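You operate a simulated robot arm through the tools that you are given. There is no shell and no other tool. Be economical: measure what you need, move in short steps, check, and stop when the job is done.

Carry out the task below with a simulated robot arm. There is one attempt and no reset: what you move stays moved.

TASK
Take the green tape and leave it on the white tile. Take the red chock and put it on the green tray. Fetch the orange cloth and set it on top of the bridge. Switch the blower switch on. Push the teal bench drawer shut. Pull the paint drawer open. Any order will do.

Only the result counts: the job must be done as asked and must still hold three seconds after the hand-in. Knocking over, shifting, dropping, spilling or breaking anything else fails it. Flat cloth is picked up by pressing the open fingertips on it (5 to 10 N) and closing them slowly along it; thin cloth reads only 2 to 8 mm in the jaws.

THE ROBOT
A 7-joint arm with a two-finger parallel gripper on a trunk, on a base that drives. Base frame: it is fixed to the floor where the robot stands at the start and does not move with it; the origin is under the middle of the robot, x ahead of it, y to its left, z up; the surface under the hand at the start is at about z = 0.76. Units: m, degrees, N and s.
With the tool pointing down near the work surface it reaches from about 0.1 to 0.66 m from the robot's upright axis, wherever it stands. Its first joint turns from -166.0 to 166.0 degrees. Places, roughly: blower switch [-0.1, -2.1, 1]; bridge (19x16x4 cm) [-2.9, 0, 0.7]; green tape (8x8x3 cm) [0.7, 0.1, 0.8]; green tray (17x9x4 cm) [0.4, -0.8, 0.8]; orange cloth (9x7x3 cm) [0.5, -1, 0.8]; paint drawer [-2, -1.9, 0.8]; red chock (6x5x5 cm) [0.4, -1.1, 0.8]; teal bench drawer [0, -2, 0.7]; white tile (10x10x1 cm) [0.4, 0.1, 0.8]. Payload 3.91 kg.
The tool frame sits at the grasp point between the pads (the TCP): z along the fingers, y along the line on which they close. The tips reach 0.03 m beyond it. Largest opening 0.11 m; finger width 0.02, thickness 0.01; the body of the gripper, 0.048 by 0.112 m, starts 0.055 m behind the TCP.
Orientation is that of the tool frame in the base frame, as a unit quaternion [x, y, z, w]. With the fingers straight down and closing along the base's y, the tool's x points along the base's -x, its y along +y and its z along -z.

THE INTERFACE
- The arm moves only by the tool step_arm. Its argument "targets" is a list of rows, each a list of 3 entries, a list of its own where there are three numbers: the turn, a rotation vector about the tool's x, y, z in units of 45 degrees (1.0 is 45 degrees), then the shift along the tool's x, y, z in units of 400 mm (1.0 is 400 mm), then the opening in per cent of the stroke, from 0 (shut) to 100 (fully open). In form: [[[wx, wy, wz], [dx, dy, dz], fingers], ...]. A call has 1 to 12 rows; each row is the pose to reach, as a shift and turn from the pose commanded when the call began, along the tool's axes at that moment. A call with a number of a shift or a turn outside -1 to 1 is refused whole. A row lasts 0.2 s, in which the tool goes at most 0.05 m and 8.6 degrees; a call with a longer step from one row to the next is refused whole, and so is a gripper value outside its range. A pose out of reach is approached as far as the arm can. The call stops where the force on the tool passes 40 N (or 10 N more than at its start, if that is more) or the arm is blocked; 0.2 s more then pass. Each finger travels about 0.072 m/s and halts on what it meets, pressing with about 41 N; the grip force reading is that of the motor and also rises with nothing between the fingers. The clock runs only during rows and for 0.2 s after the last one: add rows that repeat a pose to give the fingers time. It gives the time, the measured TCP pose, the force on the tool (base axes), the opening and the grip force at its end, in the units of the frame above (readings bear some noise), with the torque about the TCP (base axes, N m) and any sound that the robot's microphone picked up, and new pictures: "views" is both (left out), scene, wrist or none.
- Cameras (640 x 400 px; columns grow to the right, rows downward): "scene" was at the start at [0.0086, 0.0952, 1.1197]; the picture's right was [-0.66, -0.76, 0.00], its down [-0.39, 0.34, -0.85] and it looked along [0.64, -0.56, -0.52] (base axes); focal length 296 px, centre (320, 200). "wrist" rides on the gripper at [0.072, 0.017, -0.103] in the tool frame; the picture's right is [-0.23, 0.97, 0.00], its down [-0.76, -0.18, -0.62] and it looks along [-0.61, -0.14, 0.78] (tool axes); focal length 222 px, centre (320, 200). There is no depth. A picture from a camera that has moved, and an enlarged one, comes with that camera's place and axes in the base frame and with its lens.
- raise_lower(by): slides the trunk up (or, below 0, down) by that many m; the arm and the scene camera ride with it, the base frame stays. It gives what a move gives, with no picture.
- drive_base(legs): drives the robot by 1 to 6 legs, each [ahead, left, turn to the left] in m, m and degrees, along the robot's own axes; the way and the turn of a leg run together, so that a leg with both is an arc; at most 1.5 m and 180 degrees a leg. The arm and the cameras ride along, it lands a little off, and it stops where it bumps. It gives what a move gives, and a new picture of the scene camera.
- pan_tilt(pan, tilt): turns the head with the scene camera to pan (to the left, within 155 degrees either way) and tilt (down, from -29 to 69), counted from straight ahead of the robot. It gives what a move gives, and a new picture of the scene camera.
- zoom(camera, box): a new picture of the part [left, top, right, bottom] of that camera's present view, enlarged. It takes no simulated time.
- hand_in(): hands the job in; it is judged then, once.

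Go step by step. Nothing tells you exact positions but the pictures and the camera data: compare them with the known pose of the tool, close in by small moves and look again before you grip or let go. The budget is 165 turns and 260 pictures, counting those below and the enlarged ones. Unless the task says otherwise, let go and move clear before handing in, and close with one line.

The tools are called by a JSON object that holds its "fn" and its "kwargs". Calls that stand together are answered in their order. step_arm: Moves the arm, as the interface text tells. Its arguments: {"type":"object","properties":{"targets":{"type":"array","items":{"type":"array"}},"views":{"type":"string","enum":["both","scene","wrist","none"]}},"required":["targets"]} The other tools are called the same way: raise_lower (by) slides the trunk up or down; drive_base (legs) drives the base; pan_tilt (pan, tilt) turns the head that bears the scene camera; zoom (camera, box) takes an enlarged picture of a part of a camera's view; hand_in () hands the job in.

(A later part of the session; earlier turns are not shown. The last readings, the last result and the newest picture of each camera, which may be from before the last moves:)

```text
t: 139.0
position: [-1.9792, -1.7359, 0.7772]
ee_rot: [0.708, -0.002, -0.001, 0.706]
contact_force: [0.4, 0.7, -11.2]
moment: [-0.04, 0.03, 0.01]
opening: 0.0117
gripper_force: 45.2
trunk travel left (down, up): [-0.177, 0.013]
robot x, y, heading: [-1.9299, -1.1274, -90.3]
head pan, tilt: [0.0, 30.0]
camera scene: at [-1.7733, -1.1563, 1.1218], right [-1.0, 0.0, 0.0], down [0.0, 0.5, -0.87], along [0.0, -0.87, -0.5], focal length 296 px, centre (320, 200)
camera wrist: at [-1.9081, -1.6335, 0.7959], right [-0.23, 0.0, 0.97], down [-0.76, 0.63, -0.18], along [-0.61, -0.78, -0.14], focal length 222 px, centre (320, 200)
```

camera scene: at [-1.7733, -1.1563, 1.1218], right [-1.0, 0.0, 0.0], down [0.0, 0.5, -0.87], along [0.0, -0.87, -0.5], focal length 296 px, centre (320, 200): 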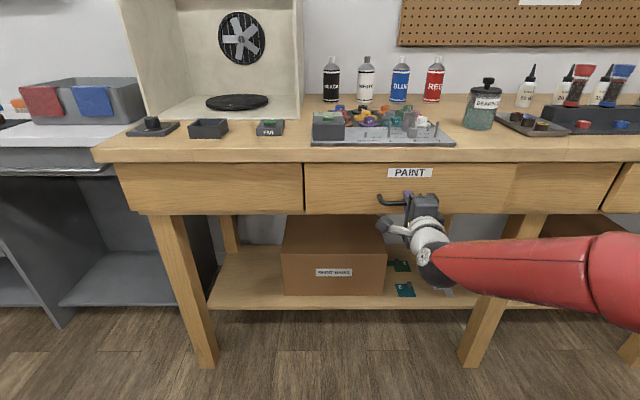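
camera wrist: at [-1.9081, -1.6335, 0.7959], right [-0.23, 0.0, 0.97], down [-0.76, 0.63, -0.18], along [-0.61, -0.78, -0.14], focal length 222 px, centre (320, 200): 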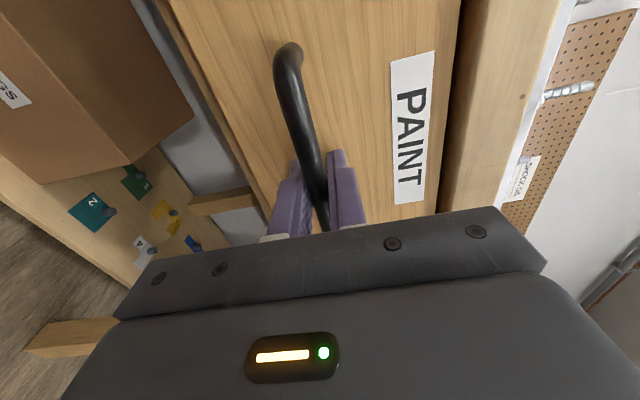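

The bar is gripped (12 mm). I'll pull back slowly with the arm.

{"fn": "step_arm", "kwargs": {"targets": [[[0, 0, 0], [0, 0.004, -0.03], 0], [[0, 0, 0], [0, 0.004, -0.07], 0], [[0, 0, 0], [0, 0.004, -0.11], 0], [[0, 0, 0], [0, 0.004, -0.15], 0], [[0, 0, 0], [0, 0.004, -0.19], 0], [[0, 0, 0], [0, 0.004, -0.19], 0]]}}

```text
t: 140.4
position: [-1.9794, -1.66, 0.7789]
ee_rot: [0.71, -0.002, -0.001, 0.704]
contact_force: [4.6, -0.6, -35.4]
moment: [-0.04, 0.05, -0.46]
opening: 0.0116
gripper_force: 44.9
trunk travel left (down, up): [-0.177, 0.013]
robot x, y, heading: [-1.9302, -1.1252, -90.5]
head pan, tilt: [0.0, 30.0]
camera scene: at [-1.7732, -1.1577, 1.1217], right [-1.0, 0.0, 0.0], down [0.0, 0.5, -0.86], along [0.0, -0.86, -0.5], focal length 296 px, centre (320, 200)
camera wrist: at [-1.9082, -1.5573, 0.7965], right [-0.23, -0.01, 0.97], down [-0.76, 0.63, -0.17], along [-0.61, -0.78, -0.15], focal length 222 px, centre (320, 200)
```

scene: 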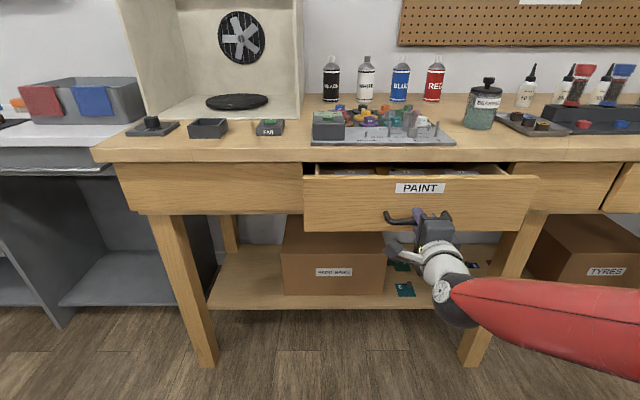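
wrist: 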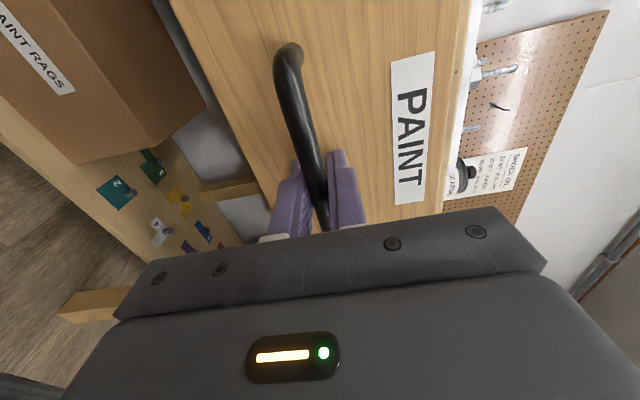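

The drawer is moving. I'll relax the vertical strain a bit and pull further by backing the base.

{"fn": "step_arm", "kwargs": {"targets": [[[0, 0, 0], [0, -0.008, 0], 0], [[0, 0, 0], [0, -0.012, 0], 0]], "views": "none"}}

{"fn": "drive_base", "kwargs": {"legs": [[-0.12, 0, 0]]}}

```text
t: 141.0
position: [-1.9798, -1.6625, 0.7782]
ee_rot: [0.706, -0.001, -0.003, 0.708]
contact_force: [-0.6, -0.7, -11.1]
moment: [0.04, -0.03, 1.1]
opening: 0.0117
gripper_force: 44.7
trunk travel left (down, up): [-0.177, 0.013]
robot x, y, heading: [-1.925, -1.1243, -90.4]
head pan, tilt: [0.0, 30.0]
```

```text
t: 142.2
position: [-1.9806, -1.5392, 0.7775]
ee_rot: [0.706, -0.002, -0.002, 0.708]
contact_force: [-4.0, 0.9, 5.6]
moment: [0.03, 0.07, -0.01]
opening: 0.0116
gripper_force: 44.9
trunk travel left (down, up): [-0.177, 0.013]
robot x, y, heading: [-1.9267, -1.0032, -90.2]
head pan, tilt: [0.0, 30.0]
camera scene: at [-1.773, -1.033, 1.122], right [-1.0, 0.0, 0.0], down [0.0, 0.5, -0.87], along [0.0, -0.87, -0.5], focal length 296 px, centre (320, 200)
```

scene: 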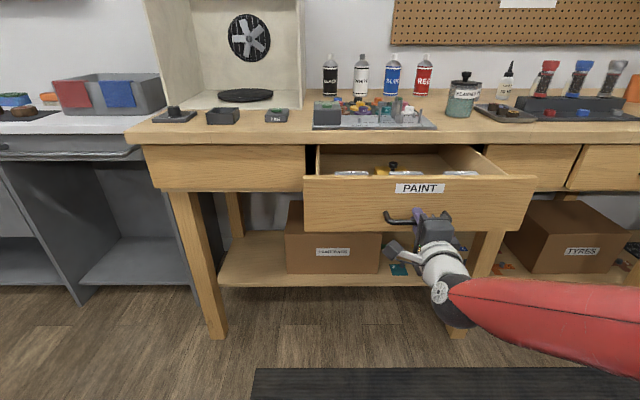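

The drawer is open about 0.2 m. I'll pull a further 5 cm to be sure.

{"fn": "drive_base", "kwargs": {"legs": [[-0.05, 0, 0]]}}

```text
t: 143.2
position: [-1.9793, -1.4877, 0.7784]
ee_rot: [0.706, -0.003, -0.002, 0.708]
contact_force: [-0.8, 1.0, 3.9]
moment: [0.0, 0.08, 0.35]
opening: 0.0115
gripper_force: 44.9
trunk travel left (down, up): [-0.177, 0.013]
robot x, y, heading: [-1.9274, -0.9477, -90.3]
head pan, tilt: [0.0, 30.0]
camera scene: at [-1.7726, -0.9829, 1.1219], right [-1.0, 0.0, 0.0], down [0.0, 0.5, -0.87], along [0.0, -0.87, -0.5], focal length 296 px, centre (320, 200)
```

scene: 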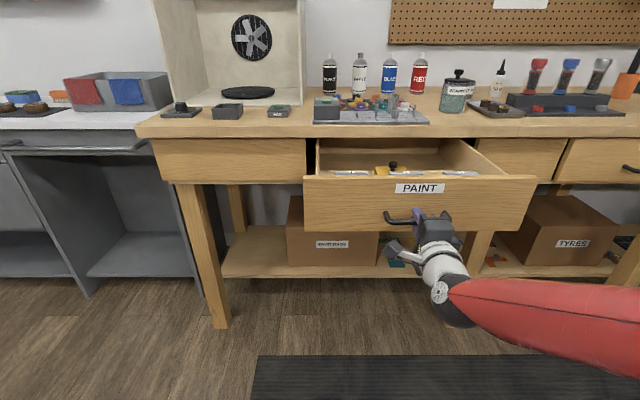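

The drawer is open about 0.25 m. I'll release the bar and back off a little.

{"fn": "step_arm", "kwargs": {"targets": [[[0, 0, 0], [0, 0, 0], 20], [[0, 0, 0], [0, 0, 0], 40], [[0, 0, 0], [0, 0, 0], 50], [[0, 0, 0], [0, 0, 0], 50]], "views": "none"}}

{"fn": "drive_base", "kwargs": {"legs": [[-0.08, 0, 0]]}}

```text
t: 144.2
position: [-1.9796, -1.4881, 0.7779]
ee_rot: [0.707, -0.003, -0.002, 0.708]
contact_force: [0.4, -0.6, -0.4]
moment: [0.0, 0.0, -0.03]
opening: 0.055
gripper_force: 0.0
trunk travel left (down, up): [-0.177, 0.013]
robot x, y, heading: [-1.9268, -0.9505, -90.2]
head pan, tilt: [0.0, 30.0]
```

```text
t: 145.2
position: [-1.9793, -1.4078, 0.7786]
ee_rot: [0.706, -0.003, -0.003, 0.709]
contact_force: [0.3, 0.6, -0.2]
moment: [-0.04, -0.01, 0.02]
opening: 0.0551
gripper_force: 0.1
trunk travel left (down, up): [-0.177, 0.013]
robot x, y, heading: [-1.9258, -0.8693, -90.3]
head pan, tilt: [0.0, 30.0]
camera scene: at [-1.7722, -0.9021, 1.1219], right [-1.0, 0.0, 0.0], down [0.0, 0.5, -0.87], along [0.0, -0.87, -0.5], focal length 296 px, centre (320, 200)
```

scene: 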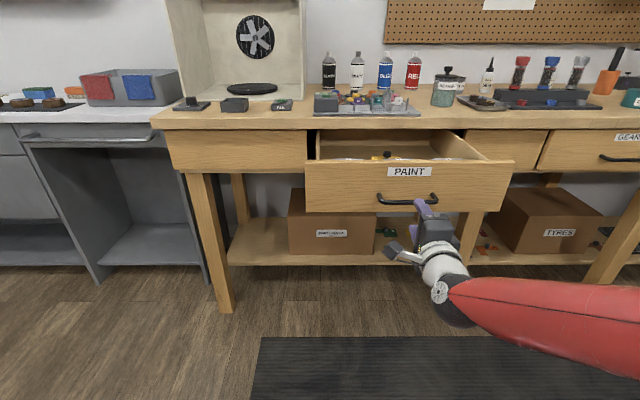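

The drawer stays open. I'll now raise the hand and pitch it back down for travelling.

{"fn": "step_arm", "kwargs": {"targets": [[[0.1, 0, 0], [0, 0.04, -0.04], 50], [[0.27, 0, 0], [0, 0.09, -0.07], 50], [[0.44, 0, 0], [0, 0.13, -0.1], 50], [[0.61, 0, 0], [0, 0.17, -0.11], 50], [[0.78, 0, 0], [0, 0.2, -0.12], 50], [[0.95, 0, 0], [0, 0.2, -0.12], 50], [[1.0, 0, 0], [0, 0.2, -0.12], 50]], "views": "none"}}

{"fn": "step_arm", "kwargs": {"targets": [[[0.17, 0, 0], [0, 0.02, -0.02], 50], [[0.34, 0, 0], [0, 0.04, -0.04], 50], [[0.51, 0, 0], [0, 0.06, -0.06], 50], [[0.68, 0, 0], [0, 0.088, -0.088], 50], [[0.85, 0, 0], [0, 0.088, -0.088], 50], [[1.0, 0, 0], [0, 0.088, -0.088], 50], [[1.0, 0, 0], [0, 0.088, -0.088], 50]], "views": "none"}}

{"fn": "drive_base", "kwargs": {"legs": [[0, 0.3, 0], [0.26, 0, 0], [0, 1.2, 0]]}}

```text
t: 146.8
position: [-1.9793, -1.3586, 0.8589]
ee_rot: [0.924, -0.004, -0.002, 0.382]
contact_force: [-0.2, 0.9, -0.3]
moment: [0.02, -0.02, -0.03]
opening: 0.0552
gripper_force: 0.1
trunk travel left (down, up): [-0.177, 0.013]
robot x, y, heading: [-1.9259, -0.8746, -90.0]
head pan, tilt: [0.0, 30.0]
```

```text
t: 148.4
position: [-1.9795, -1.3592, 0.9067]
ee_rot: [1.0, -0.004, 0.0, 0.001]
contact_force: [0.2, 0.7, 0.1]
moment: [0.01, 0.02, 0.0]
opening: 0.055
gripper_force: 0.1
trunk travel left (down, up): [-0.177, 0.013]
robot x, y, heading: [-1.9308, -0.8737, -90.0]
head pan, tilt: [0.0, 30.0]
```

```text
t: 157.6
position: [-0.476, -1.6163, 0.9076]
ee_rot: [1.0, 0.005, 0.001, 0.002]
contact_force: [0.4, -0.6, -0.1]
moment: [0.0, 0.0, -0.02]
opening: 0.055
gripper_force: 0.1
trunk travel left (down, up): [-0.177, 0.013]
robot x, y, heading: [-0.4298, -1.1261, -89.4]
head pan, tilt: [0.0, 30.0]
camera scene: at [-0.276, -1.1552, 1.1219], right [-1.0, -0.01, 0.0], down [-0.01, 0.5, -0.87], along [0.01, -0.87, -0.5], focal length 296 px, centre (320, 200)
```

scene: 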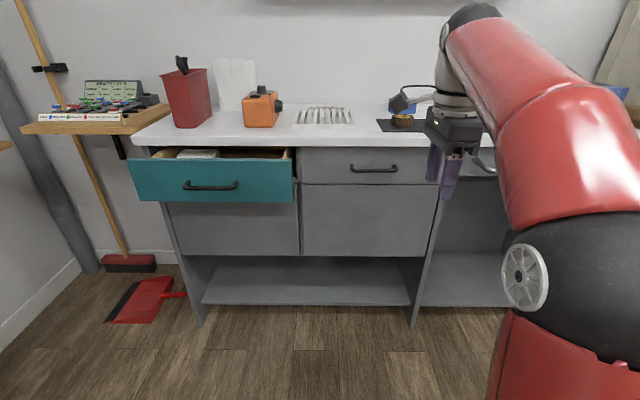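

The teal drawer is open at left. The orange box on the counter is at about (-0.09, -2.1), likely the blower. I'll zoom in on it.

{"fn": "zoom", "kwargs": {"camera": "scene", "box": [220, 70, 320, 140]}}

{"fn": "zoom", "kwargs": {"camera": "scene", "box": [110, 120, 330, 230]}}

```text
5.71 times, centred on (270, 105) of scene
camera zoom: at [-0.276, -1.1552, 1.1219], right [-1.0, -0.01, 0.0], down [-0.01, 0.5, -0.87], along [0.01, -0.87, -0.5], focal length 1690 px, centre (606, 743)
```

zoom: 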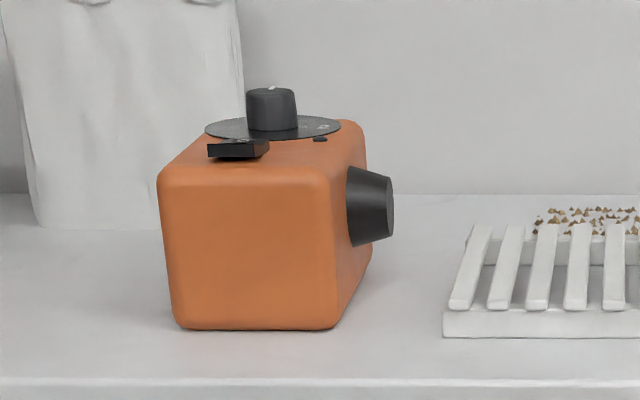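

```text
2.91 times, centred on (220, 175) of scene
camera zoom: at [-0.276, -1.1552, 1.1219], right [-1.0, -0.01, 0.0], down [-0.01, 0.5, -0.87], along [0.01, -0.87, -0.5], focal length 860 px, centre (611, 273)
```

zoom: 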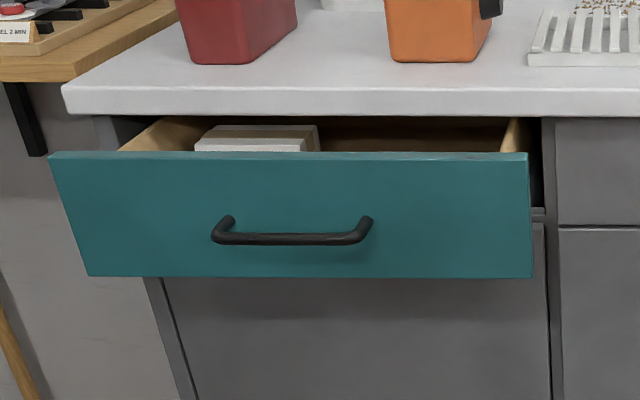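

The black rocker on top of the orange box is probably the switch, and I'll inspect it later. First I'll shut the teal drawer: shift left, then pitch the tool forward with fingers closed, in front of the drawer at x≈0.

{"fn": "drive_base", "kwargs": {"legs": [[0, 0.28, 0]]}}

{"fn": "step_arm", "kwargs": {"targets": [[[-0.17, 0, 0], [0.08, 0, 0.02], 20], [[-0.34, 0, 0], [0.16, 0, 0.04], 0], [[-0.51, 0, 0], [0.24, 0, 0.06], 0], [[-0.68, 0, 0], [0.32, 0, 0.08], 0], [[-0.85, 0, 0], [0.4, 0, 0.1], 0], [[-1.0, 0, 0], [0.47, 0, 0.125], 0], [[-1.0, 0, 0], [0.47, 0, 0.125], 0]]}}

```text
t: 159.6
position: [-0.1915, -1.6117, 0.9073]
ee_rot: [1.0, 0.007, 0.0, 0.002]
contact_force: [-0.3, -0.4, -0.3]
moment: [0.02, -0.01, -0.03]
opening: 0.0552
gripper_force: 0.0
trunk travel left (down, up): [-0.177, 0.013]
robot x, y, heading: [-0.148, -1.1251, -89.2]
head pan, tilt: [0.0, 30.0]
camera scene: at [0.0065, -1.1509, 1.1219], right [-1.0, -0.02, 0.0], down [-0.01, 0.5, -0.87], along [0.01, -0.87, -0.5], focal length 296 px, centre (320, 200)
```

scene: 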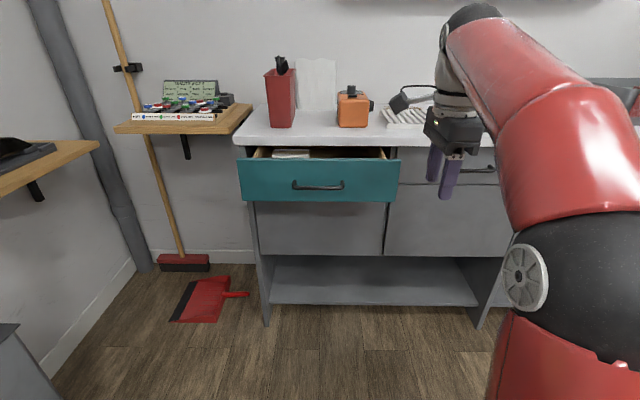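

```text
t: 161.2
position: [-0.0039, -1.609, 0.8557]
ee_rot: [0.923, 0.007, 0.003, 0.385]
contact_force: [0.1, -0.3, 0.6]
moment: [-0.01, 0.02, -0.01]
opening: 0.0
gripper_force: 37.6
trunk travel left (down, up): [-0.177, 0.013]
robot x, y, heading: [-0.1469, -1.1197, -89.2]
head pan, tilt: [0.0, 30.0]
camera scene: at [0.0065, -1.1508, 1.1219], right [-1.0, -0.02, 0.0], down [-0.01, 0.5, -0.87], along [0.01, -0.87, -0.5], focal length 296 px, centre (320, 200)
camera wrist: at [0.0665, -1.547, 0.9425], right [-0.22, -0.69, 0.69], down [-0.77, 0.56, 0.31], along [-0.6, -0.46, -0.65], focal length 222 px, centre (320, 200)
```

scene: 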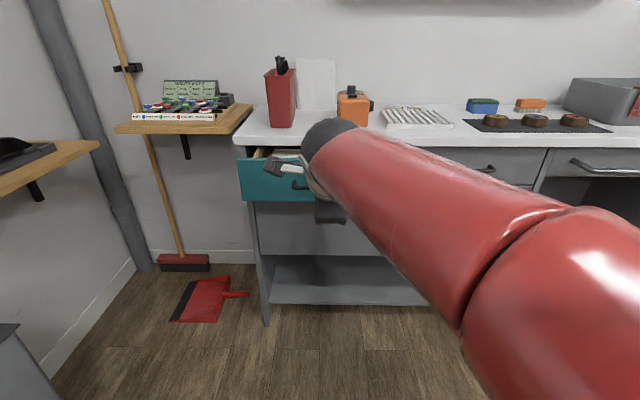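
wrist: 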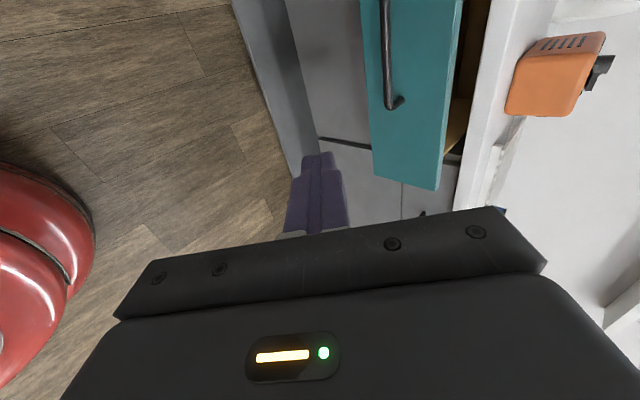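

The handle bar is at about (0.01, -1.84, 0.767), and the drawer face spans z 0.70–0.83. I'll finish pitching to horizontal at z≈0.803, to push on the face just above the bar.

{"fn": "step_arm", "kwargs": {"targets": [[[-0.17, 0, 0], [0.02, -0.03, 0.03], 0], [[-0.34, 0, 0], [0.045, -0.06, 0.06], 0], [[-0.51, 0, 0], [0.045, -0.094, 0.094], 0], [[-0.68, 0, 0], [0.045, -0.094, 0.094], 0], [[-0.85, 0, 0], [0.045, -0.094, 0.094], 0], [[-1.0, 0, 0], [0.045, -0.094, 0.094], 0], [[-1.0, 0, 0], [0.045, -0.094, 0.094], 0]]}}

```text
t: 162.1
position: [0.1102, -1.5787, 0.7664]
ee_rot: [0.841, 0.08, 0.135, 0.517]
contact_force: [-0.5, 0.4, 1.0]
moment: [0.0, 0.0, -0.01]
opening: 0.0
gripper_force: 38.2
trunk travel left (down, up): [-0.177, 0.013]
robot x, y, heading: [-0.1499, -1.1254, -89.2]
head pan, tilt: [0.0, 30.0]
stopped in row 4: the arm was blocked; the commanded pose is now the measured one
camera scene: at [0.008, -1.1506, 1.1219], right [-1.0, -0.03, 0.0], down [-0.02, 0.5, -0.87], along [0.03, -0.87, -0.5], focal length 296 px, centre (320, 200)
camera wrist: at [0.1453, -1.4789, 0.8376], right [-0.22, -0.5, 0.84], down [-0.92, 0.4, 0.0], along [-0.33, -0.77, -0.55], focal length 222 px, centre (320, 200)
```

scene: 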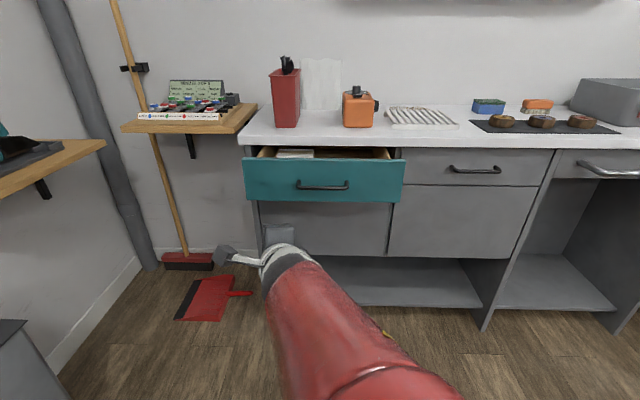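
wrist: 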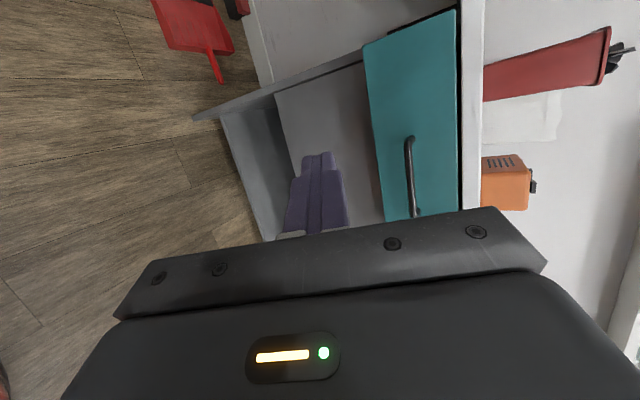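

The arm re-posed and stopped, with no contact force. The tip now points forward, slightly down, at about (0.12, -1.60, 0.754), which suits pushing the drawer face left of its handle. I'll drive forward carefully.

{"fn": "drive_base", "kwargs": {"legs": [[0.22, 0, 0]]}}

{"fn": "step_arm", "kwargs": {"targets": [[[0, 0, 0], [0, 0, 0], 0]], "views": "wrist"}}

```text
t: 163.8
position: [0.1148, -1.7975, 0.7667]
ee_rot: [0.842, 0.082, 0.135, 0.516]
contact_force: [-0.1, 0.2, -0.3]
moment: [0.01, -0.02, 0.03]
opening: 0.0002
gripper_force: 37.5
trunk travel left (down, up): [-0.177, 0.013]
robot x, y, heading: [-0.1428, -1.3436, -88.8]
head pan, tilt: [0.0, 30.0]
camera scene: at [0.0108, -1.3686, 1.1219], right [-1.0, -0.02, 0.0], down [-0.01, 0.5, -0.87], along [0.02, -0.87, -0.5], focal length 296 px, centre (320, 200)
```

scene: 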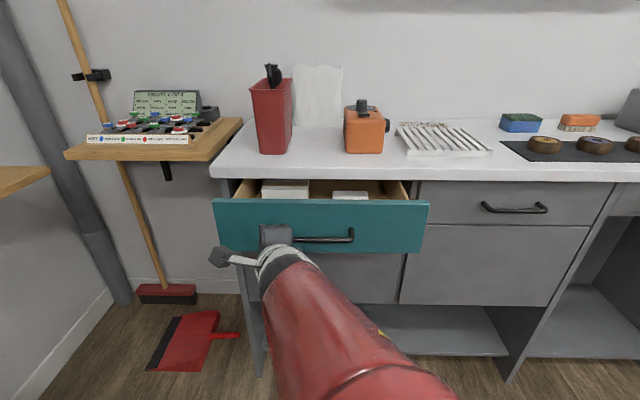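

```text
t: 164.2
position: [0.1146, -1.7958, 0.7663]
ee_rot: [0.842, 0.081, 0.136, 0.516]
contact_force: [-0.1, 0.1, 0.1]
moment: [0.03, -0.01, 0.0]
opening: 0.0
gripper_force: 37.6
trunk travel left (down, up): [-0.177, 0.013]
robot x, y, heading: [-0.1445, -1.3438, -89.0]
head pan, tilt: [0.0, 30.0]
camera wrist: at [0.1499, -1.6967, 0.8371], right [-0.22, -0.51, 0.83], down [-0.92, 0.4, 0.0], along [-0.33, -0.77, -0.55], focal length 222 px, centre (320, 200)
```

wrist: 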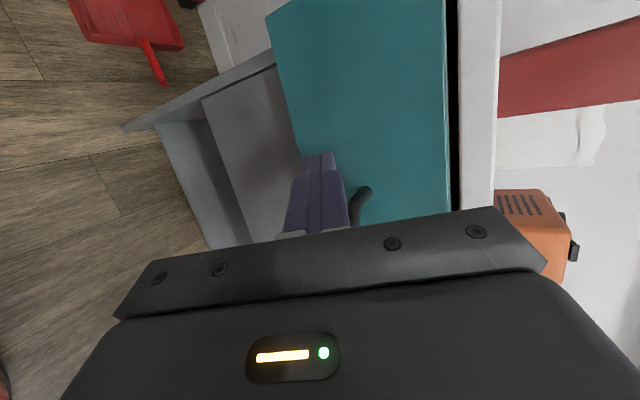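

The tip is about to meet the face, just clear of the handle's end. I'll continue forward in short legs.

{"fn": "drive_base", "kwargs": {"legs": [[0.1, 0, 0]]}}

```text
t: 165.4
position: [0.1161, -1.8959, 0.7651]
ee_rot: [0.842, 0.08, 0.135, 0.516]
contact_force: [0.3, 0.2, 0.0]
moment: [0.01, -0.04, 0.04]
opening: 0.0
gripper_force: 37.3
trunk travel left (down, up): [-0.177, 0.013]
robot x, y, heading: [-0.1417, -1.4443, -88.9]
head pan, tilt: [0.0, 30.0]
camera scene: at [0.0124, -1.4684, 1.1219], right [-1.0, -0.02, 0.0], down [-0.01, 0.5, -0.87], along [0.01, -0.87, -0.5], focal length 296 px, centre (320, 200)
```

scene: 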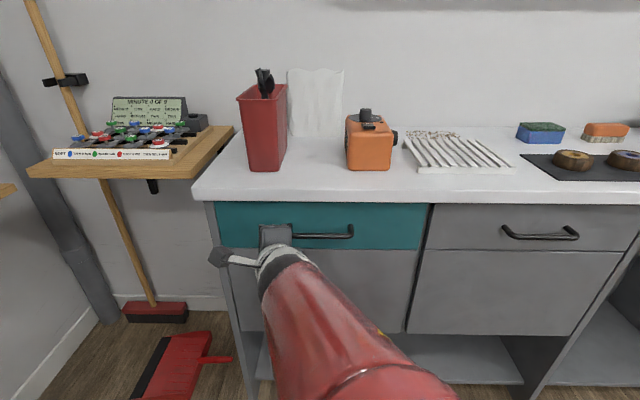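

The drawer is almost shut. I'll push a little further until it bottoms out.

{"fn": "drive_base", "kwargs": {"legs": [[0.03, 0, 0]]}}

{"fn": "zoom", "kwargs": {"camera": "scene", "box": [190, 170, 470, 290]}}

```text
t: 166.2
position: [0.116, -1.9274, 0.7664]
ee_rot: [0.842, 0.08, 0.135, 0.516]
contact_force: [-0.1, 0.0, -0.3]
moment: [-0.02, -0.02, 0.01]
opening: 0.0
gripper_force: 37.7
trunk travel left (down, up): [-0.177, 0.013]
robot x, y, heading: [-0.1438, -1.4712, -89.1]
head pan, tilt: [0.0, 30.0]
camera scene: at [0.0129, -1.4986, 1.1219], right [-1.0, -0.02, 0.0], down [-0.01, 0.5, -0.87], along [0.01, -0.87, -0.5], focal length 296 px, centre (320, 200)
```

scene: 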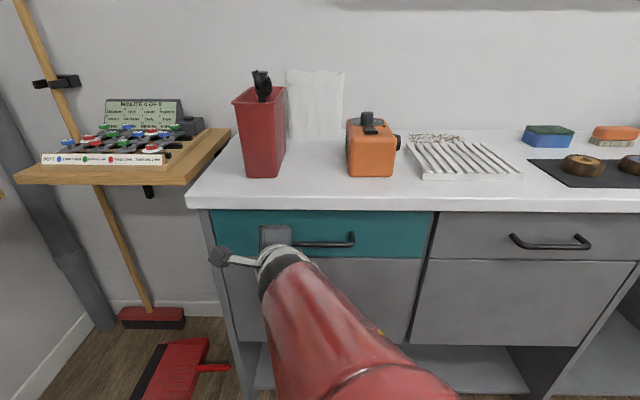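

```text
2.29 times, centred on (330, 230) of scene
camera zoom: at [0.0129, -1.4986, 1.1219], right [-1.0, -0.02, 0.0], down [-0.01, 0.5, -0.87], along [0.01, -0.87, -0.5], focal length 676 px, centre (297, 131)
```

zoom: 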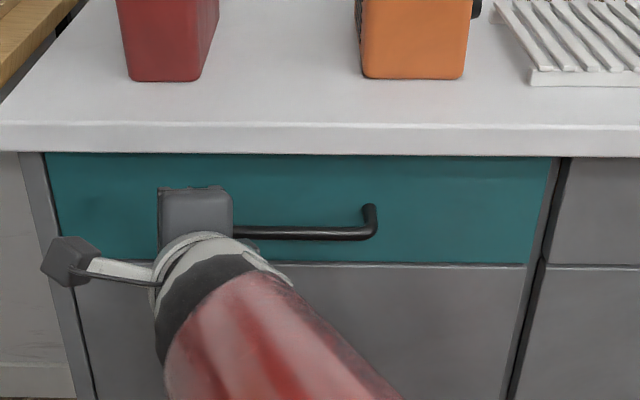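

{"fn": "drive_base", "kwargs": {"legs": [[0.03, 0, 0]]}}

{"fn": "step_arm", "kwargs": {"targets": [[[0, 0, 0], [0, 0, 0], 0]], "views": "wrist"}}

```text
t: 167.1
position: [0.1161, -1.9508, 0.7652]
ee_rot: [0.842, 0.08, 0.136, 0.516]
contact_force: [-6.7, 17.0, 7.5]
moment: [-0.13, 0.04, -0.19]
opening: 0.0002
gripper_force: 37.7
trunk travel left (down, up): [-0.177, 0.013]
robot x, y, heading: [-0.1423, -1.4983, -88.9]
head pan, tilt: [0.0, 30.0]
stopped in leg 1: the force on the tool passed its limit at 90 N (the readings are from after the stop); the commanded pose is now the measured one
camera scene: at [0.0123, -1.523, 1.122], right [-1.0, -0.02, 0.0], down [-0.01, 0.5, -0.87], along [0.01, -0.87, -0.5], focal length 296 px, centre (320, 200)
```

scene: 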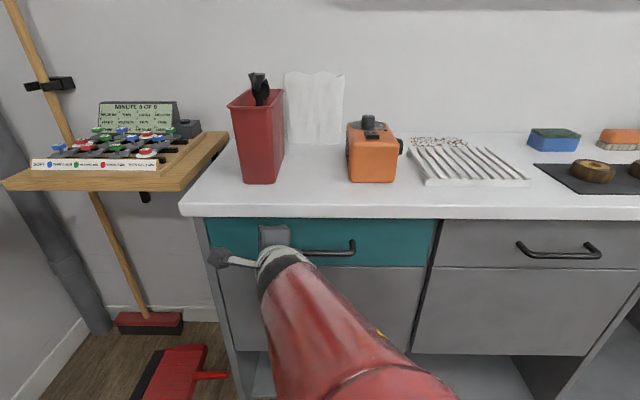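

```text
t: 167.5
position: [0.1162, -1.9511, 0.7661]
ee_rot: [0.843, 0.082, 0.134, 0.515]
contact_force: [-5.9, 16.6, 7.5]
moment: [-0.14, 0.03, -0.18]
opening: 0.0001
gripper_force: 37.7
trunk travel left (down, up): [-0.177, 0.013]
robot x, y, heading: [-0.142, -1.4992, -88.9]
head pan, tilt: [0.0, 30.0]
camera wrist: at [0.1516, -1.851, 0.8365], right [-0.22, -0.51, 0.83], down [-0.92, 0.4, 0.0], along [-0.33, -0.76, -0.55], focal length 222 px, centre (320, 200)
```

wrist: 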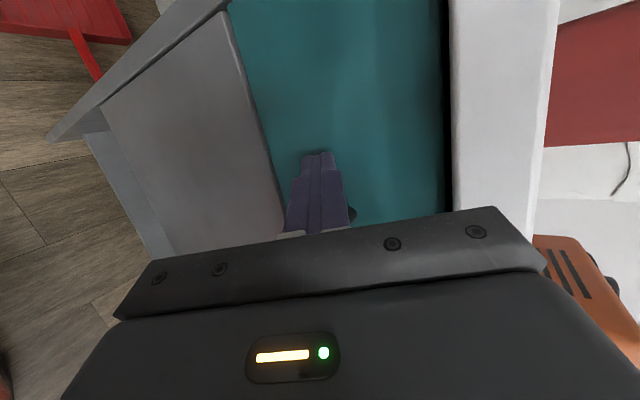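

The drawer is hard shut and flush. I'll zoom in on the blower now that it's close, then back away.

{"fn": "zoom", "kwargs": {"camera": "scene", "box": [330, 100, 420, 190]}}

{"fn": "drive_base", "kwargs": {"legs": [[-0.3, 0, 0]]}}

```text
4.44 times, centred on (375, 145) of scene
camera zoom: at [0.0124, -1.5231, 1.122], right [-1.0, -0.02, 0.0], down [-0.01, 0.5, -0.87], along [0.01, -0.87, -0.5], focal length 1315 px, centre (76, 444)
```

zoom: 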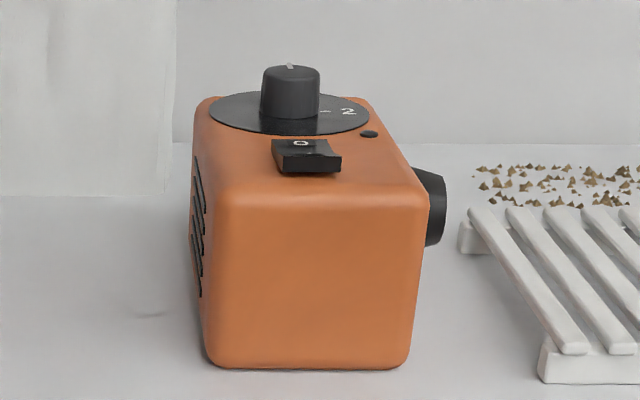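

```text
t: 169.6
position: [0.1111, -1.6558, 0.7649]
ee_rot: [0.843, 0.08, 0.134, 0.515]
contact_force: [-0.1, -0.3, 0.8]
moment: [-0.04, 0.02, -0.01]
opening: 0.0
gripper_force: 37.9
trunk travel left (down, up): [-0.177, 0.013]
robot x, y, heading: [-0.1445, -1.201, -89.2]
head pan, tilt: [0.0, 30.0]
camera scene: at [0.0084, -1.2289, 1.1219], right [-1.0, -0.01, 0.0], down [-0.01, 0.5, -0.87], along [0.01, -0.87, -0.5], focal length 296 px, centre (320, 200)
```

scene: 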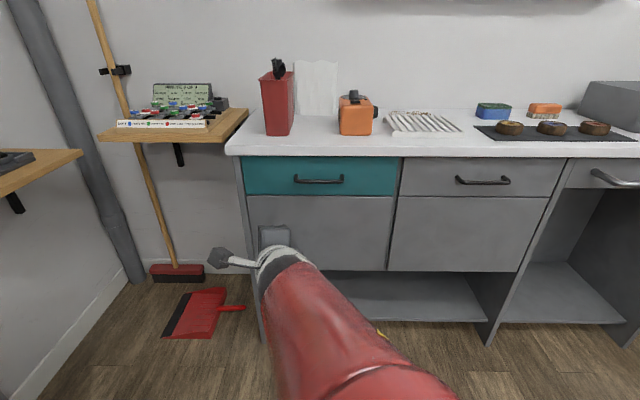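

The switch is a rocker on the box's top front, marked "O" on its far half. I'll bring the tool back to pointing down, raised, to view it from above.

{"fn": "step_arm", "kwargs": {"targets": [[[0, 0, 0], [0.014, 0.089, -0.043], 0], [[0, 0, 0], [0.028, 0.178, -0.085], 0], [[0, 0, 0], [0.043, 0.267, -0.128], 0], [[0.17, -0.045, 0.027], [0.043, 0.267, -0.128], 0], [[0.34, -0.09, 0.054], [0.043, 0.267, -0.128], 0], [[0.51, -0.135, 0.08], [0.043, 0.267, -0.128], 0], [[0.69, -0.18, 0.108], [0.043, 0.267, -0.128], 0], [[0.69, -0.18, 0.108], [0.043, 0.267, -0.128], 0]]}}

```text
t: 171.3
position: [0.112, -1.6574, 0.8834]
ee_rot: [0.96, 0.042, 0.07, 0.268]
contact_force: [0.1, -0.1, 0.2]
moment: [-0.01, 0.01, 0.02]
opening: 0.0
gripper_force: 38.0
trunk travel left (down, up): [-0.177, 0.013]
robot x, y, heading: [-0.1509, -1.1998, -89.3]
head pan, tilt: [0.0, 30.0]
camera scene: at [0.0084, -1.2289, 1.1219], right [-1.0, -0.01, 0.0], down [-0.01, 0.5, -0.87], along [0.01, -0.87, -0.5], focal length 296 px, centre (320, 200)
camera wrist: at [0.1661, -1.6102, 0.9893], right [-0.18, -0.86, 0.48], down [-0.86, 0.38, 0.35], along [-0.48, -0.35, -0.8], focal length 222 px, centre (320, 200)
```

scene: 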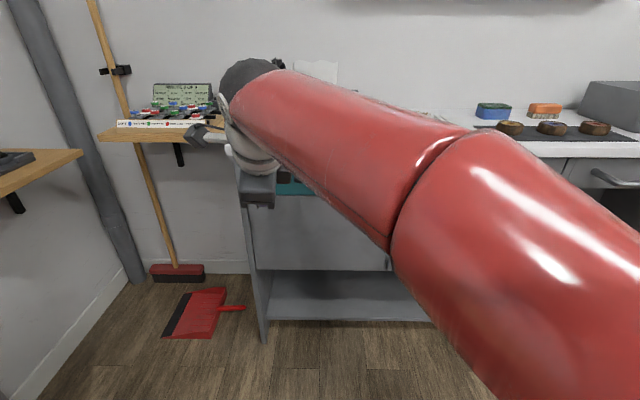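
wrist: 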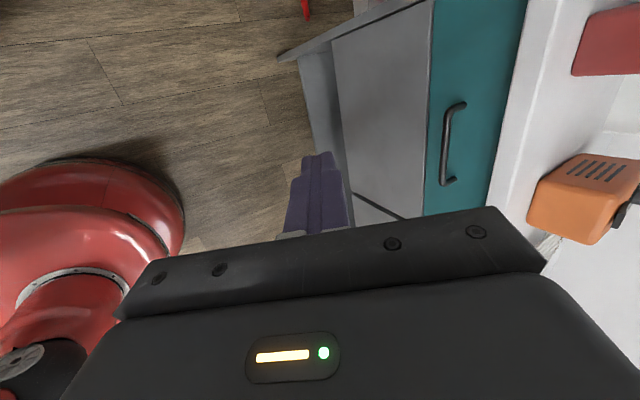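

I place the rocker at about (-0.078, -2.07, 0.95), in front of the dial. I'll finish levelling the tool and rise.

{"fn": "step_arm", "kwargs": {"targets": [[[0.17, -0.045, 0.027], [0.009, 0.043, -0.07], 0], [[0.34, -0.09, 0.054], [0.018, 0.086, -0.14], 0], [[0.51, -0.135, 0.08], [0.028, 0.13, -0.212], 0], [[0.69, -0.18, 0.108], [0.028, 0.13, -0.212], 0], [[0.69, -0.18, 0.108], [0.028, 0.13, -0.212], 0]], "views": "none"}}

{"fn": "raise_lower", "kwargs": {"by": 0.013}}

```text
t: 172.6
position: [0.1012, -1.6248, 0.9479]
ee_rot: [1.0, 0.0, 0.001, 0.001]
contact_force: [-0.6, -0.3, -0.4]
moment: [0.01, 0.02, 0.03]
opening: 0.0003
gripper_force: 37.8
out of reach, approached as far as the arm can: row 3, 4, 5
trunk travel left (down, up): [-0.177, 0.013]
robot x, y, heading: [-0.1424, -1.2003, -89.3]
head pan, tilt: [0.0, 30.0]
```

```text
t: 173.2
position: [0.1004, -1.6246, 0.9614]
ee_rot: [1.0, 0.0, 0.0, 0.002]
contact_force: [1.0, 0.1, -0.1]
moment: [0.03, 0.01, -0.02]
opening: 0.0
gripper_force: 37.9
trunk travel left (down, up): [-0.19, 0.0]
robot x, y, heading: [-0.1468, -1.2023, -89.0]
head pan, tilt: [0.0, 30.0]
```

{"fn": "step_arm", "kwargs": {"targets": [[[0, 0, 0], [-0.1, -0.06, 0], 0], [[0, 0, 0], [-0.2, -0.12, 0], 0], [[0, 0, 0], [-0.3, -0.16, -0.05], 0], [[0, 0, 0], [-0.38, -0.16, -0.1], 0], [[0, 0, 0], [-0.446, -0.16, -0.16], 0], [[0, 0, 0], [-0.446, -0.16, -0.22], 0], [[0, 0, 0], [-0.446, -0.16, -0.22], 0]]}}

```text
t: 174.8
position: [-0.0783, -1.56, 0.9886]
ee_rot: [1.0, 0.0, 0.0, 0.004]
contact_force: [0.8, 0.6, -0.9]
moment: [0.0, 0.03, 0.03]
opening: 0.0
gripper_force: 37.9
out of reach, approached as far as the arm can: row 4, 5, 6, 7
trunk travel left (down, up): [-0.19, 0.0]
robot x, y, heading: [-0.1448, -1.1999, -89.2]
head pan, tilt: [0.0, 30.0]
camera scene: at [0.0084, -1.2289, 1.1349], right [-1.0, -0.01, 0.0], down [-0.01, 0.5, -0.87], along [0.01, -0.87, -0.5], focal length 296 px, centre (320, 200)
camera wrist: at [-0.0073, -1.5759, 1.094], right [-0.23, -0.97, 0.01], down [-0.76, 0.18, 0.62], along [-0.61, 0.14, -0.78], focal length 222 px, centre (320, 200)
```

scene: 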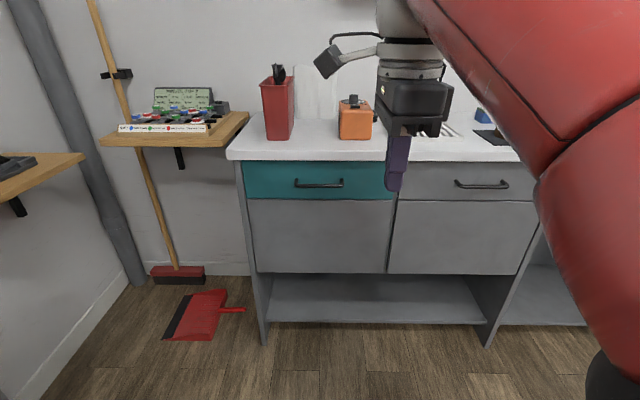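
wrist: 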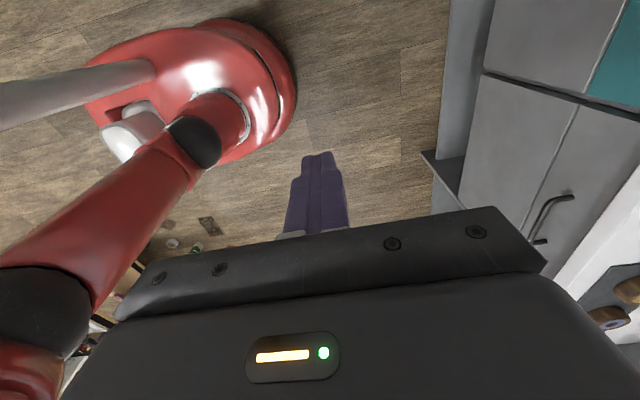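

Straight down is at its height limit here. A 45° forward pitch suits pressing the rocker's raised front half better, so I'll pitch and then drive closer to look.

{"fn": "step_arm", "kwargs": {"targets": [[[-0.17, 0, 0], [0, 0, 0], 0], [[-0.34, 0, 0], [0, 0, 0], 0], [[-0.51, 0, 0], [0, 0, 0], 0], [[-0.68, 0, 0], [0, 0, 0], 0], [[-0.85, 0, 0], [0, 0, -0.05], 0], [[-1.0, 0, 0], [0, 0, -0.12], 0], [[-1.0, 0, 0], [0, 0, -0.12], 0]], "views": "none"}}

{"fn": "drive_base", "kwargs": {"legs": [[0.25, 0, 0]]}}

{"fn": "zoom", "kwargs": {"camera": "scene", "box": [320, 90, 420, 190]}}

```text
t: 176.4
position: [-0.0804, -1.5554, 1.0359]
ee_rot: [0.922, 0.0, 0.001, 0.386]
contact_force: [0.4, 0.6, 0.1]
moment: [-0.02, 0.01, 0.0]
opening: 0.0
gripper_force: 38.1
trunk travel left (down, up): [-0.19, 0.0]
robot x, y, heading: [-0.1455, -1.2026, -89.3]
head pan, tilt: [0.0, 30.0]
```

```text
t: 178.2
position: [-0.0759, -1.812, 1.0368]
ee_rot: [0.922, -0.001, 0.0, 0.386]
contact_force: [-0.3, -0.4, -0.2]
moment: [-0.01, 0.0, 0.02]
opening: 0.0
gripper_force: 38.0
trunk travel left (down, up): [-0.19, 0.0]
robot x, y, heading: [-0.1415, -1.4562, -89.3]
head pan, tilt: [0.0, 30.0]
camera scene: at [0.0119, -1.4841, 1.1349], right [-1.0, -0.01, 0.0], down [-0.01, 0.5, -0.87], along [0.01, -0.87, -0.5], focal length 296 px, centre (320, 200)
```

scene: 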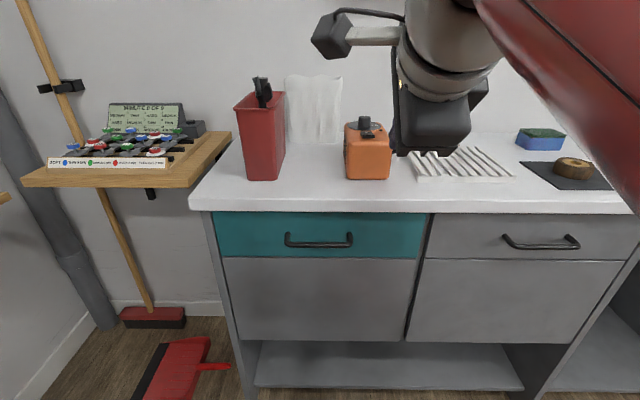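

```text
4.00 times, centred on (370, 140) of scene
camera zoom: at [0.0119, -1.4841, 1.1349], right [-1.0, -0.01, 0.0], down [-0.01, 0.5, -0.87], along [0.01, -0.87, -0.5], focal length 1183 px, centre (120, 440)
```

zoom: 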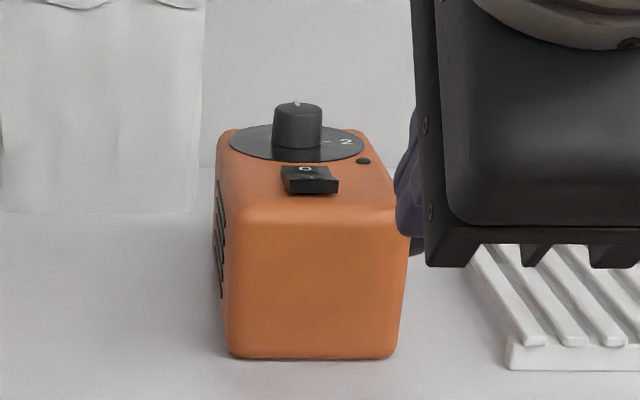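

{"fn": "step_arm", "kwargs": {"targets": [[[0, 0, 0], [0, 0, 0], 0]], "views": "wrist"}}

```text
t: 178.6
position: [-0.076, -1.8111, 1.0357]
ee_rot: [0.923, -0.001, 0.001, 0.385]
contact_force: [1.0, 0.7, -0.8]
moment: [-0.04, -0.01, 0.01]
opening: 0.0001
gripper_force: 37.7
trunk travel left (down, up): [-0.19, 0.0]
robot x, y, heading: [-0.1426, -1.4545, -89.3]
head pan, tilt: [0.0, 30.0]
camera wrist: at [-0.0055, -1.7497, 1.1213], right [-0.23, -0.68, 0.69], down [-0.76, 0.57, 0.31], along [-0.61, -0.45, -0.65], focal length 222 px, centre (320, 200)
```

wrist: 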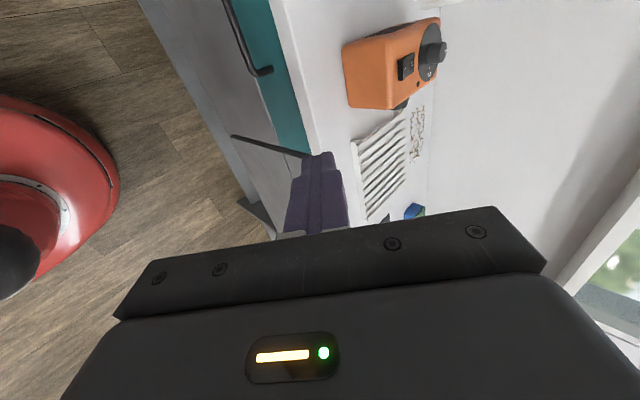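

{"fn": "zoom", "kwargs": {"camera": "wrist", "box": [335, 10, 455, 120]}}

```text
3.64 times, centred on (395, 65) of wrist
camera zoom: at [-0.0055, -1.7497, 1.1213], right [-0.23, -0.68, 0.69], down [-0.76, 0.57, 0.31], along [-0.61, -0.45, -0.65], focal length 808 px, centre (47, 691)
```

zoom: 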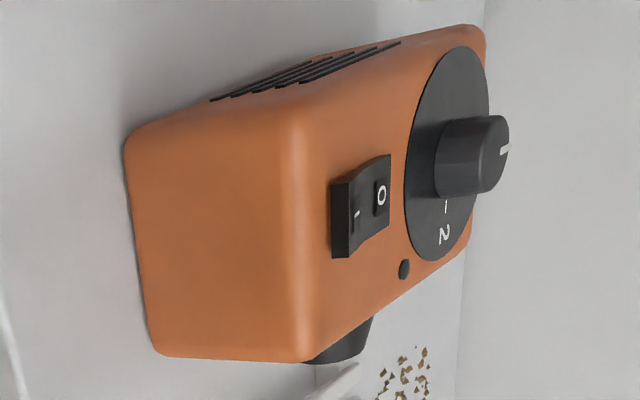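

Confirmed: the raised front half is "I", at about (-0.076, -2.053, 0.954), with the dial behind it. I'll drive 0.17 m nearer and check again.

{"fn": "drive_base", "kwargs": {"legs": [[0.17, 0, 0]]}}

{"fn": "step_arm", "kwargs": {"targets": [[[0, 0, 0], [0, 0, 0], 0]], "views": "wrist"}}

```text
t: 180.1
position: [-0.0756, -1.9845, 1.0361]
ee_rot: [0.923, -0.002, 0.0, 0.385]
contact_force: [-1.2, -0.6, -0.4]
moment: [-0.02, 0.0, 0.02]
opening: 0.0003
gripper_force: 37.6
trunk travel left (down, up): [-0.19, 0.0]
robot x, y, heading: [-0.1428, -1.6352, -89.3]
head pan, tilt: [0.0, 30.0]
camera scene: at [0.014, -1.6575, 1.1349], right [-1.0, -0.01, 0.0], down [-0.01, 0.5, -0.87], along [0.01, -0.87, -0.5], focal length 296 px, centre (320, 200)
```

scene: 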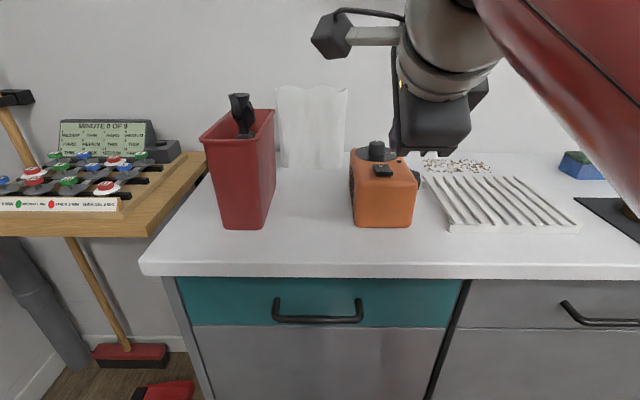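

```text
t: 180.5
position: [-0.0746, -1.9839, 1.0365]
ee_rot: [0.923, -0.002, 0.0, 0.386]
contact_force: [0.0, 0.5, 0.2]
moment: [-0.02, -0.01, -0.01]
opening: 0.0002
gripper_force: 37.9
trunk travel left (down, up): [-0.19, 0.0]
robot x, y, heading: [-0.1397, -1.6271, -89.4]
head pan, tilt: [0.0, 30.0]
camera wrist: at [-0.0037, -1.923, 1.1213], right [-0.23, -0.68, 0.69], down [-0.76, 0.57, 0.31], along [-0.61, -0.45, -0.65], focal length 222 px, centre (320, 200)
```

wrist: 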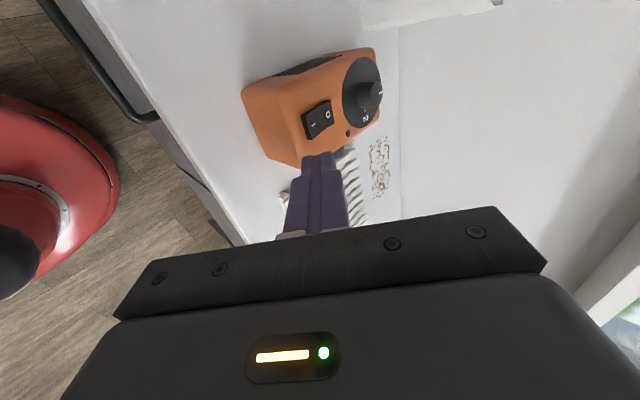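

The I half is at (-0.075, -2.051, 0.954). I'll bring the tip to about 2 cm above it and check.

{"fn": "step_arm", "kwargs": {"targets": [[[0, 0, 0], [0, 0.015, 0.08], 0], [[0, 0, 0], [0, 0.029, 0.158], 0], [[0, 0, 0], [0, 0.029, 0.158], 0]]}}

{"fn": "zoom", "kwargs": {"camera": "wrist", "box": [220, 60, 420, 200]}}

{"fn": "zoom", "kwargs": {"camera": "scene", "box": [330, 110, 450, 220]}}

```text
t: 181.3
position: [-0.0748, -2.0381, 1.0012]
ee_rot: [0.923, -0.002, 0.0, 0.385]
contact_force: [0.1, -1.3, 0.7]
moment: [0.03, 0.03, 0.0]
opening: 0.0
gripper_force: 37.7
trunk travel left (down, up): [-0.19, 0.0]
robot x, y, heading: [-0.1417, -1.6311, -89.5]
head pan, tilt: [0.0, 30.0]
camera scene: at [0.014, -1.6575, 1.1349], right [-1.0, -0.01, 0.0], down [-0.01, 0.5, -0.87], along [0.01, -0.87, -0.5], focal length 296 px, centre (320, 200)
camera wrist: at [-0.0035, -1.9762, 1.086], right [-0.23, -0.68, 0.69], down [-0.76, 0.57, 0.31], along [-0.61, -0.45, -0.65], focal length 222 px, centre (320, 200)
```

scene: 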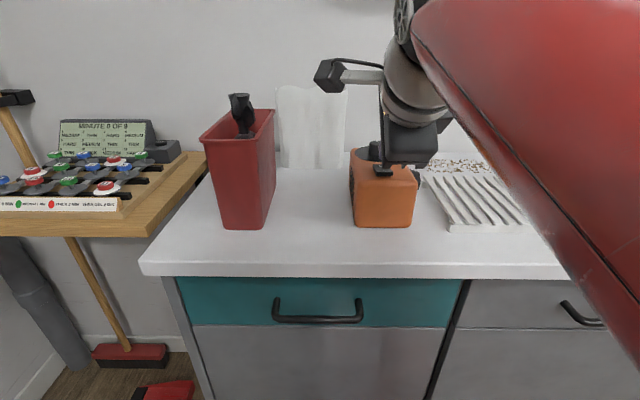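
wrist: 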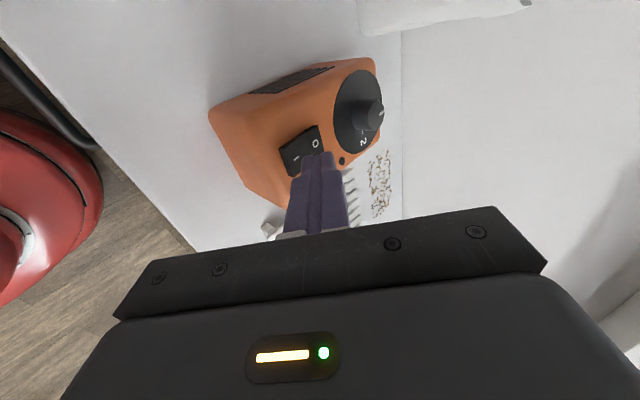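

```text
2.86 times, centred on (320, 130) of wrist
camera zoom: at [-0.0035, -1.9762, 1.086], right [-0.23, -0.68, 0.69], down [-0.76, 0.57, 0.31], along [-0.61, -0.45, -0.65], focal length 635 px, centre (320, 400)
```

zoom: 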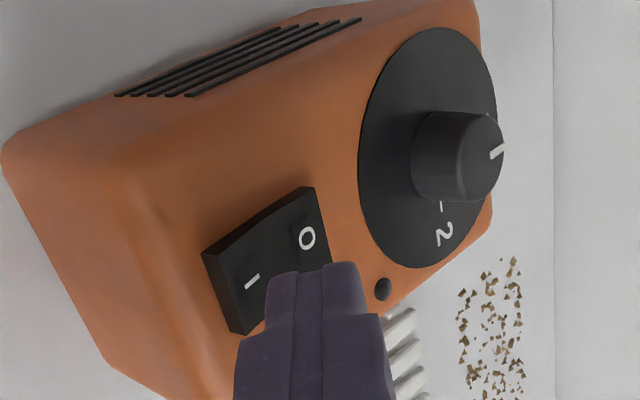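

```text
3.64 times, centred on (390, 165) of scene
camera zoom: at [0.014, -1.6575, 1.1349], right [-1.0, -0.01, 0.0], down [-0.01, 0.5, -0.87], along [0.01, -0.87, -0.5], focal length 1076 px, centre (66, 327)
```

zoom: 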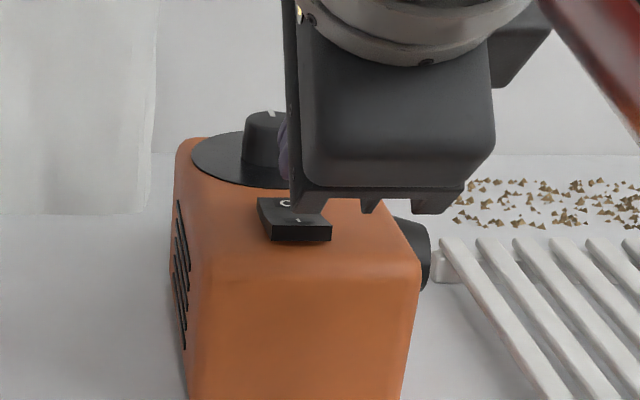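

The tip is right over the front half. I'll press straight down in small steps with force monitoring.

{"fn": "step_arm", "kwargs": {"targets": [[[0, 0, 0], [0, -0.014, 0.014], 0], [[0, 0, 0], [0, -0.028, 0.028], 0], [[0, 0, 0], [0, -0.036, 0.036], 0], [[0, 0, 0], [0, -0.042, 0.042], 0], [[0, 0, 0], [0, -0.048, 0.048], 0]], "views": "scene"}}

{"fn": "zoom", "kwargs": {"camera": "scene", "box": [330, 110, 450, 220]}}

```text
t: 182.5
position: [-0.0763, -2.0372, 0.9768]
ee_rot: [0.921, -0.003, 0.0, 0.391]
contact_force: [-1.4, -5.6, 32.9]
moment: [-0.68, 0.07, -0.03]
opening: 0.0
gripper_force: 37.8
trunk travel left (down, up): [-0.19, 0.0]
robot x, y, heading: [-0.1405, -1.6305, -89.5]
head pan, tilt: [0.0, 30.0]
camera scene: at [0.0137, -1.6566, 1.1356], right [-1.0, -0.01, 0.0], down [-0.01, 0.5, -0.87], along [0.01, -0.87, -0.5], focal length 296 px, centre (320, 200)
```

scene: 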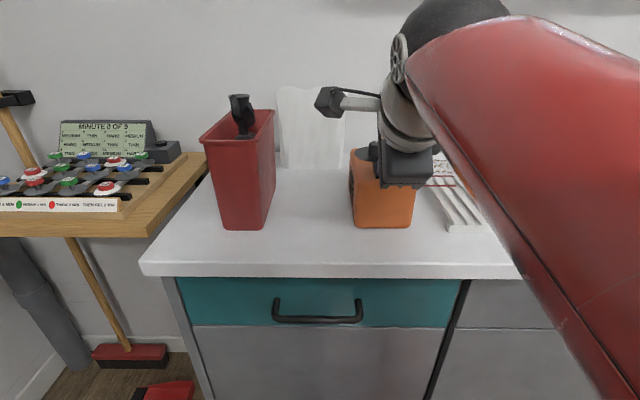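

```text
3.64 times, centred on (390, 165) of scene
camera zoom: at [0.0137, -1.6566, 1.1356], right [-1.0, -0.01, 0.0], down [-0.01, 0.5, -0.87], along [0.01, -0.87, -0.5], focal length 1076 px, centre (66, 327)
```

zoom: 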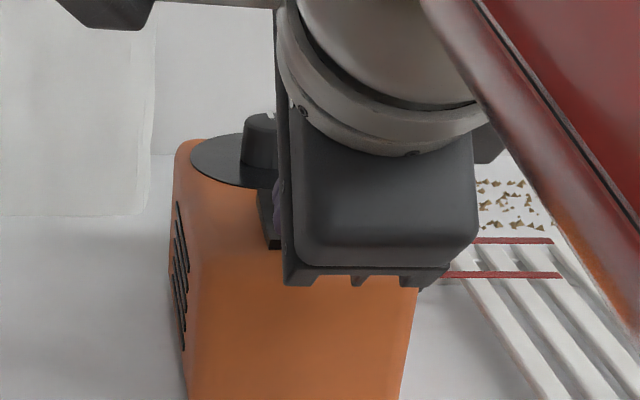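

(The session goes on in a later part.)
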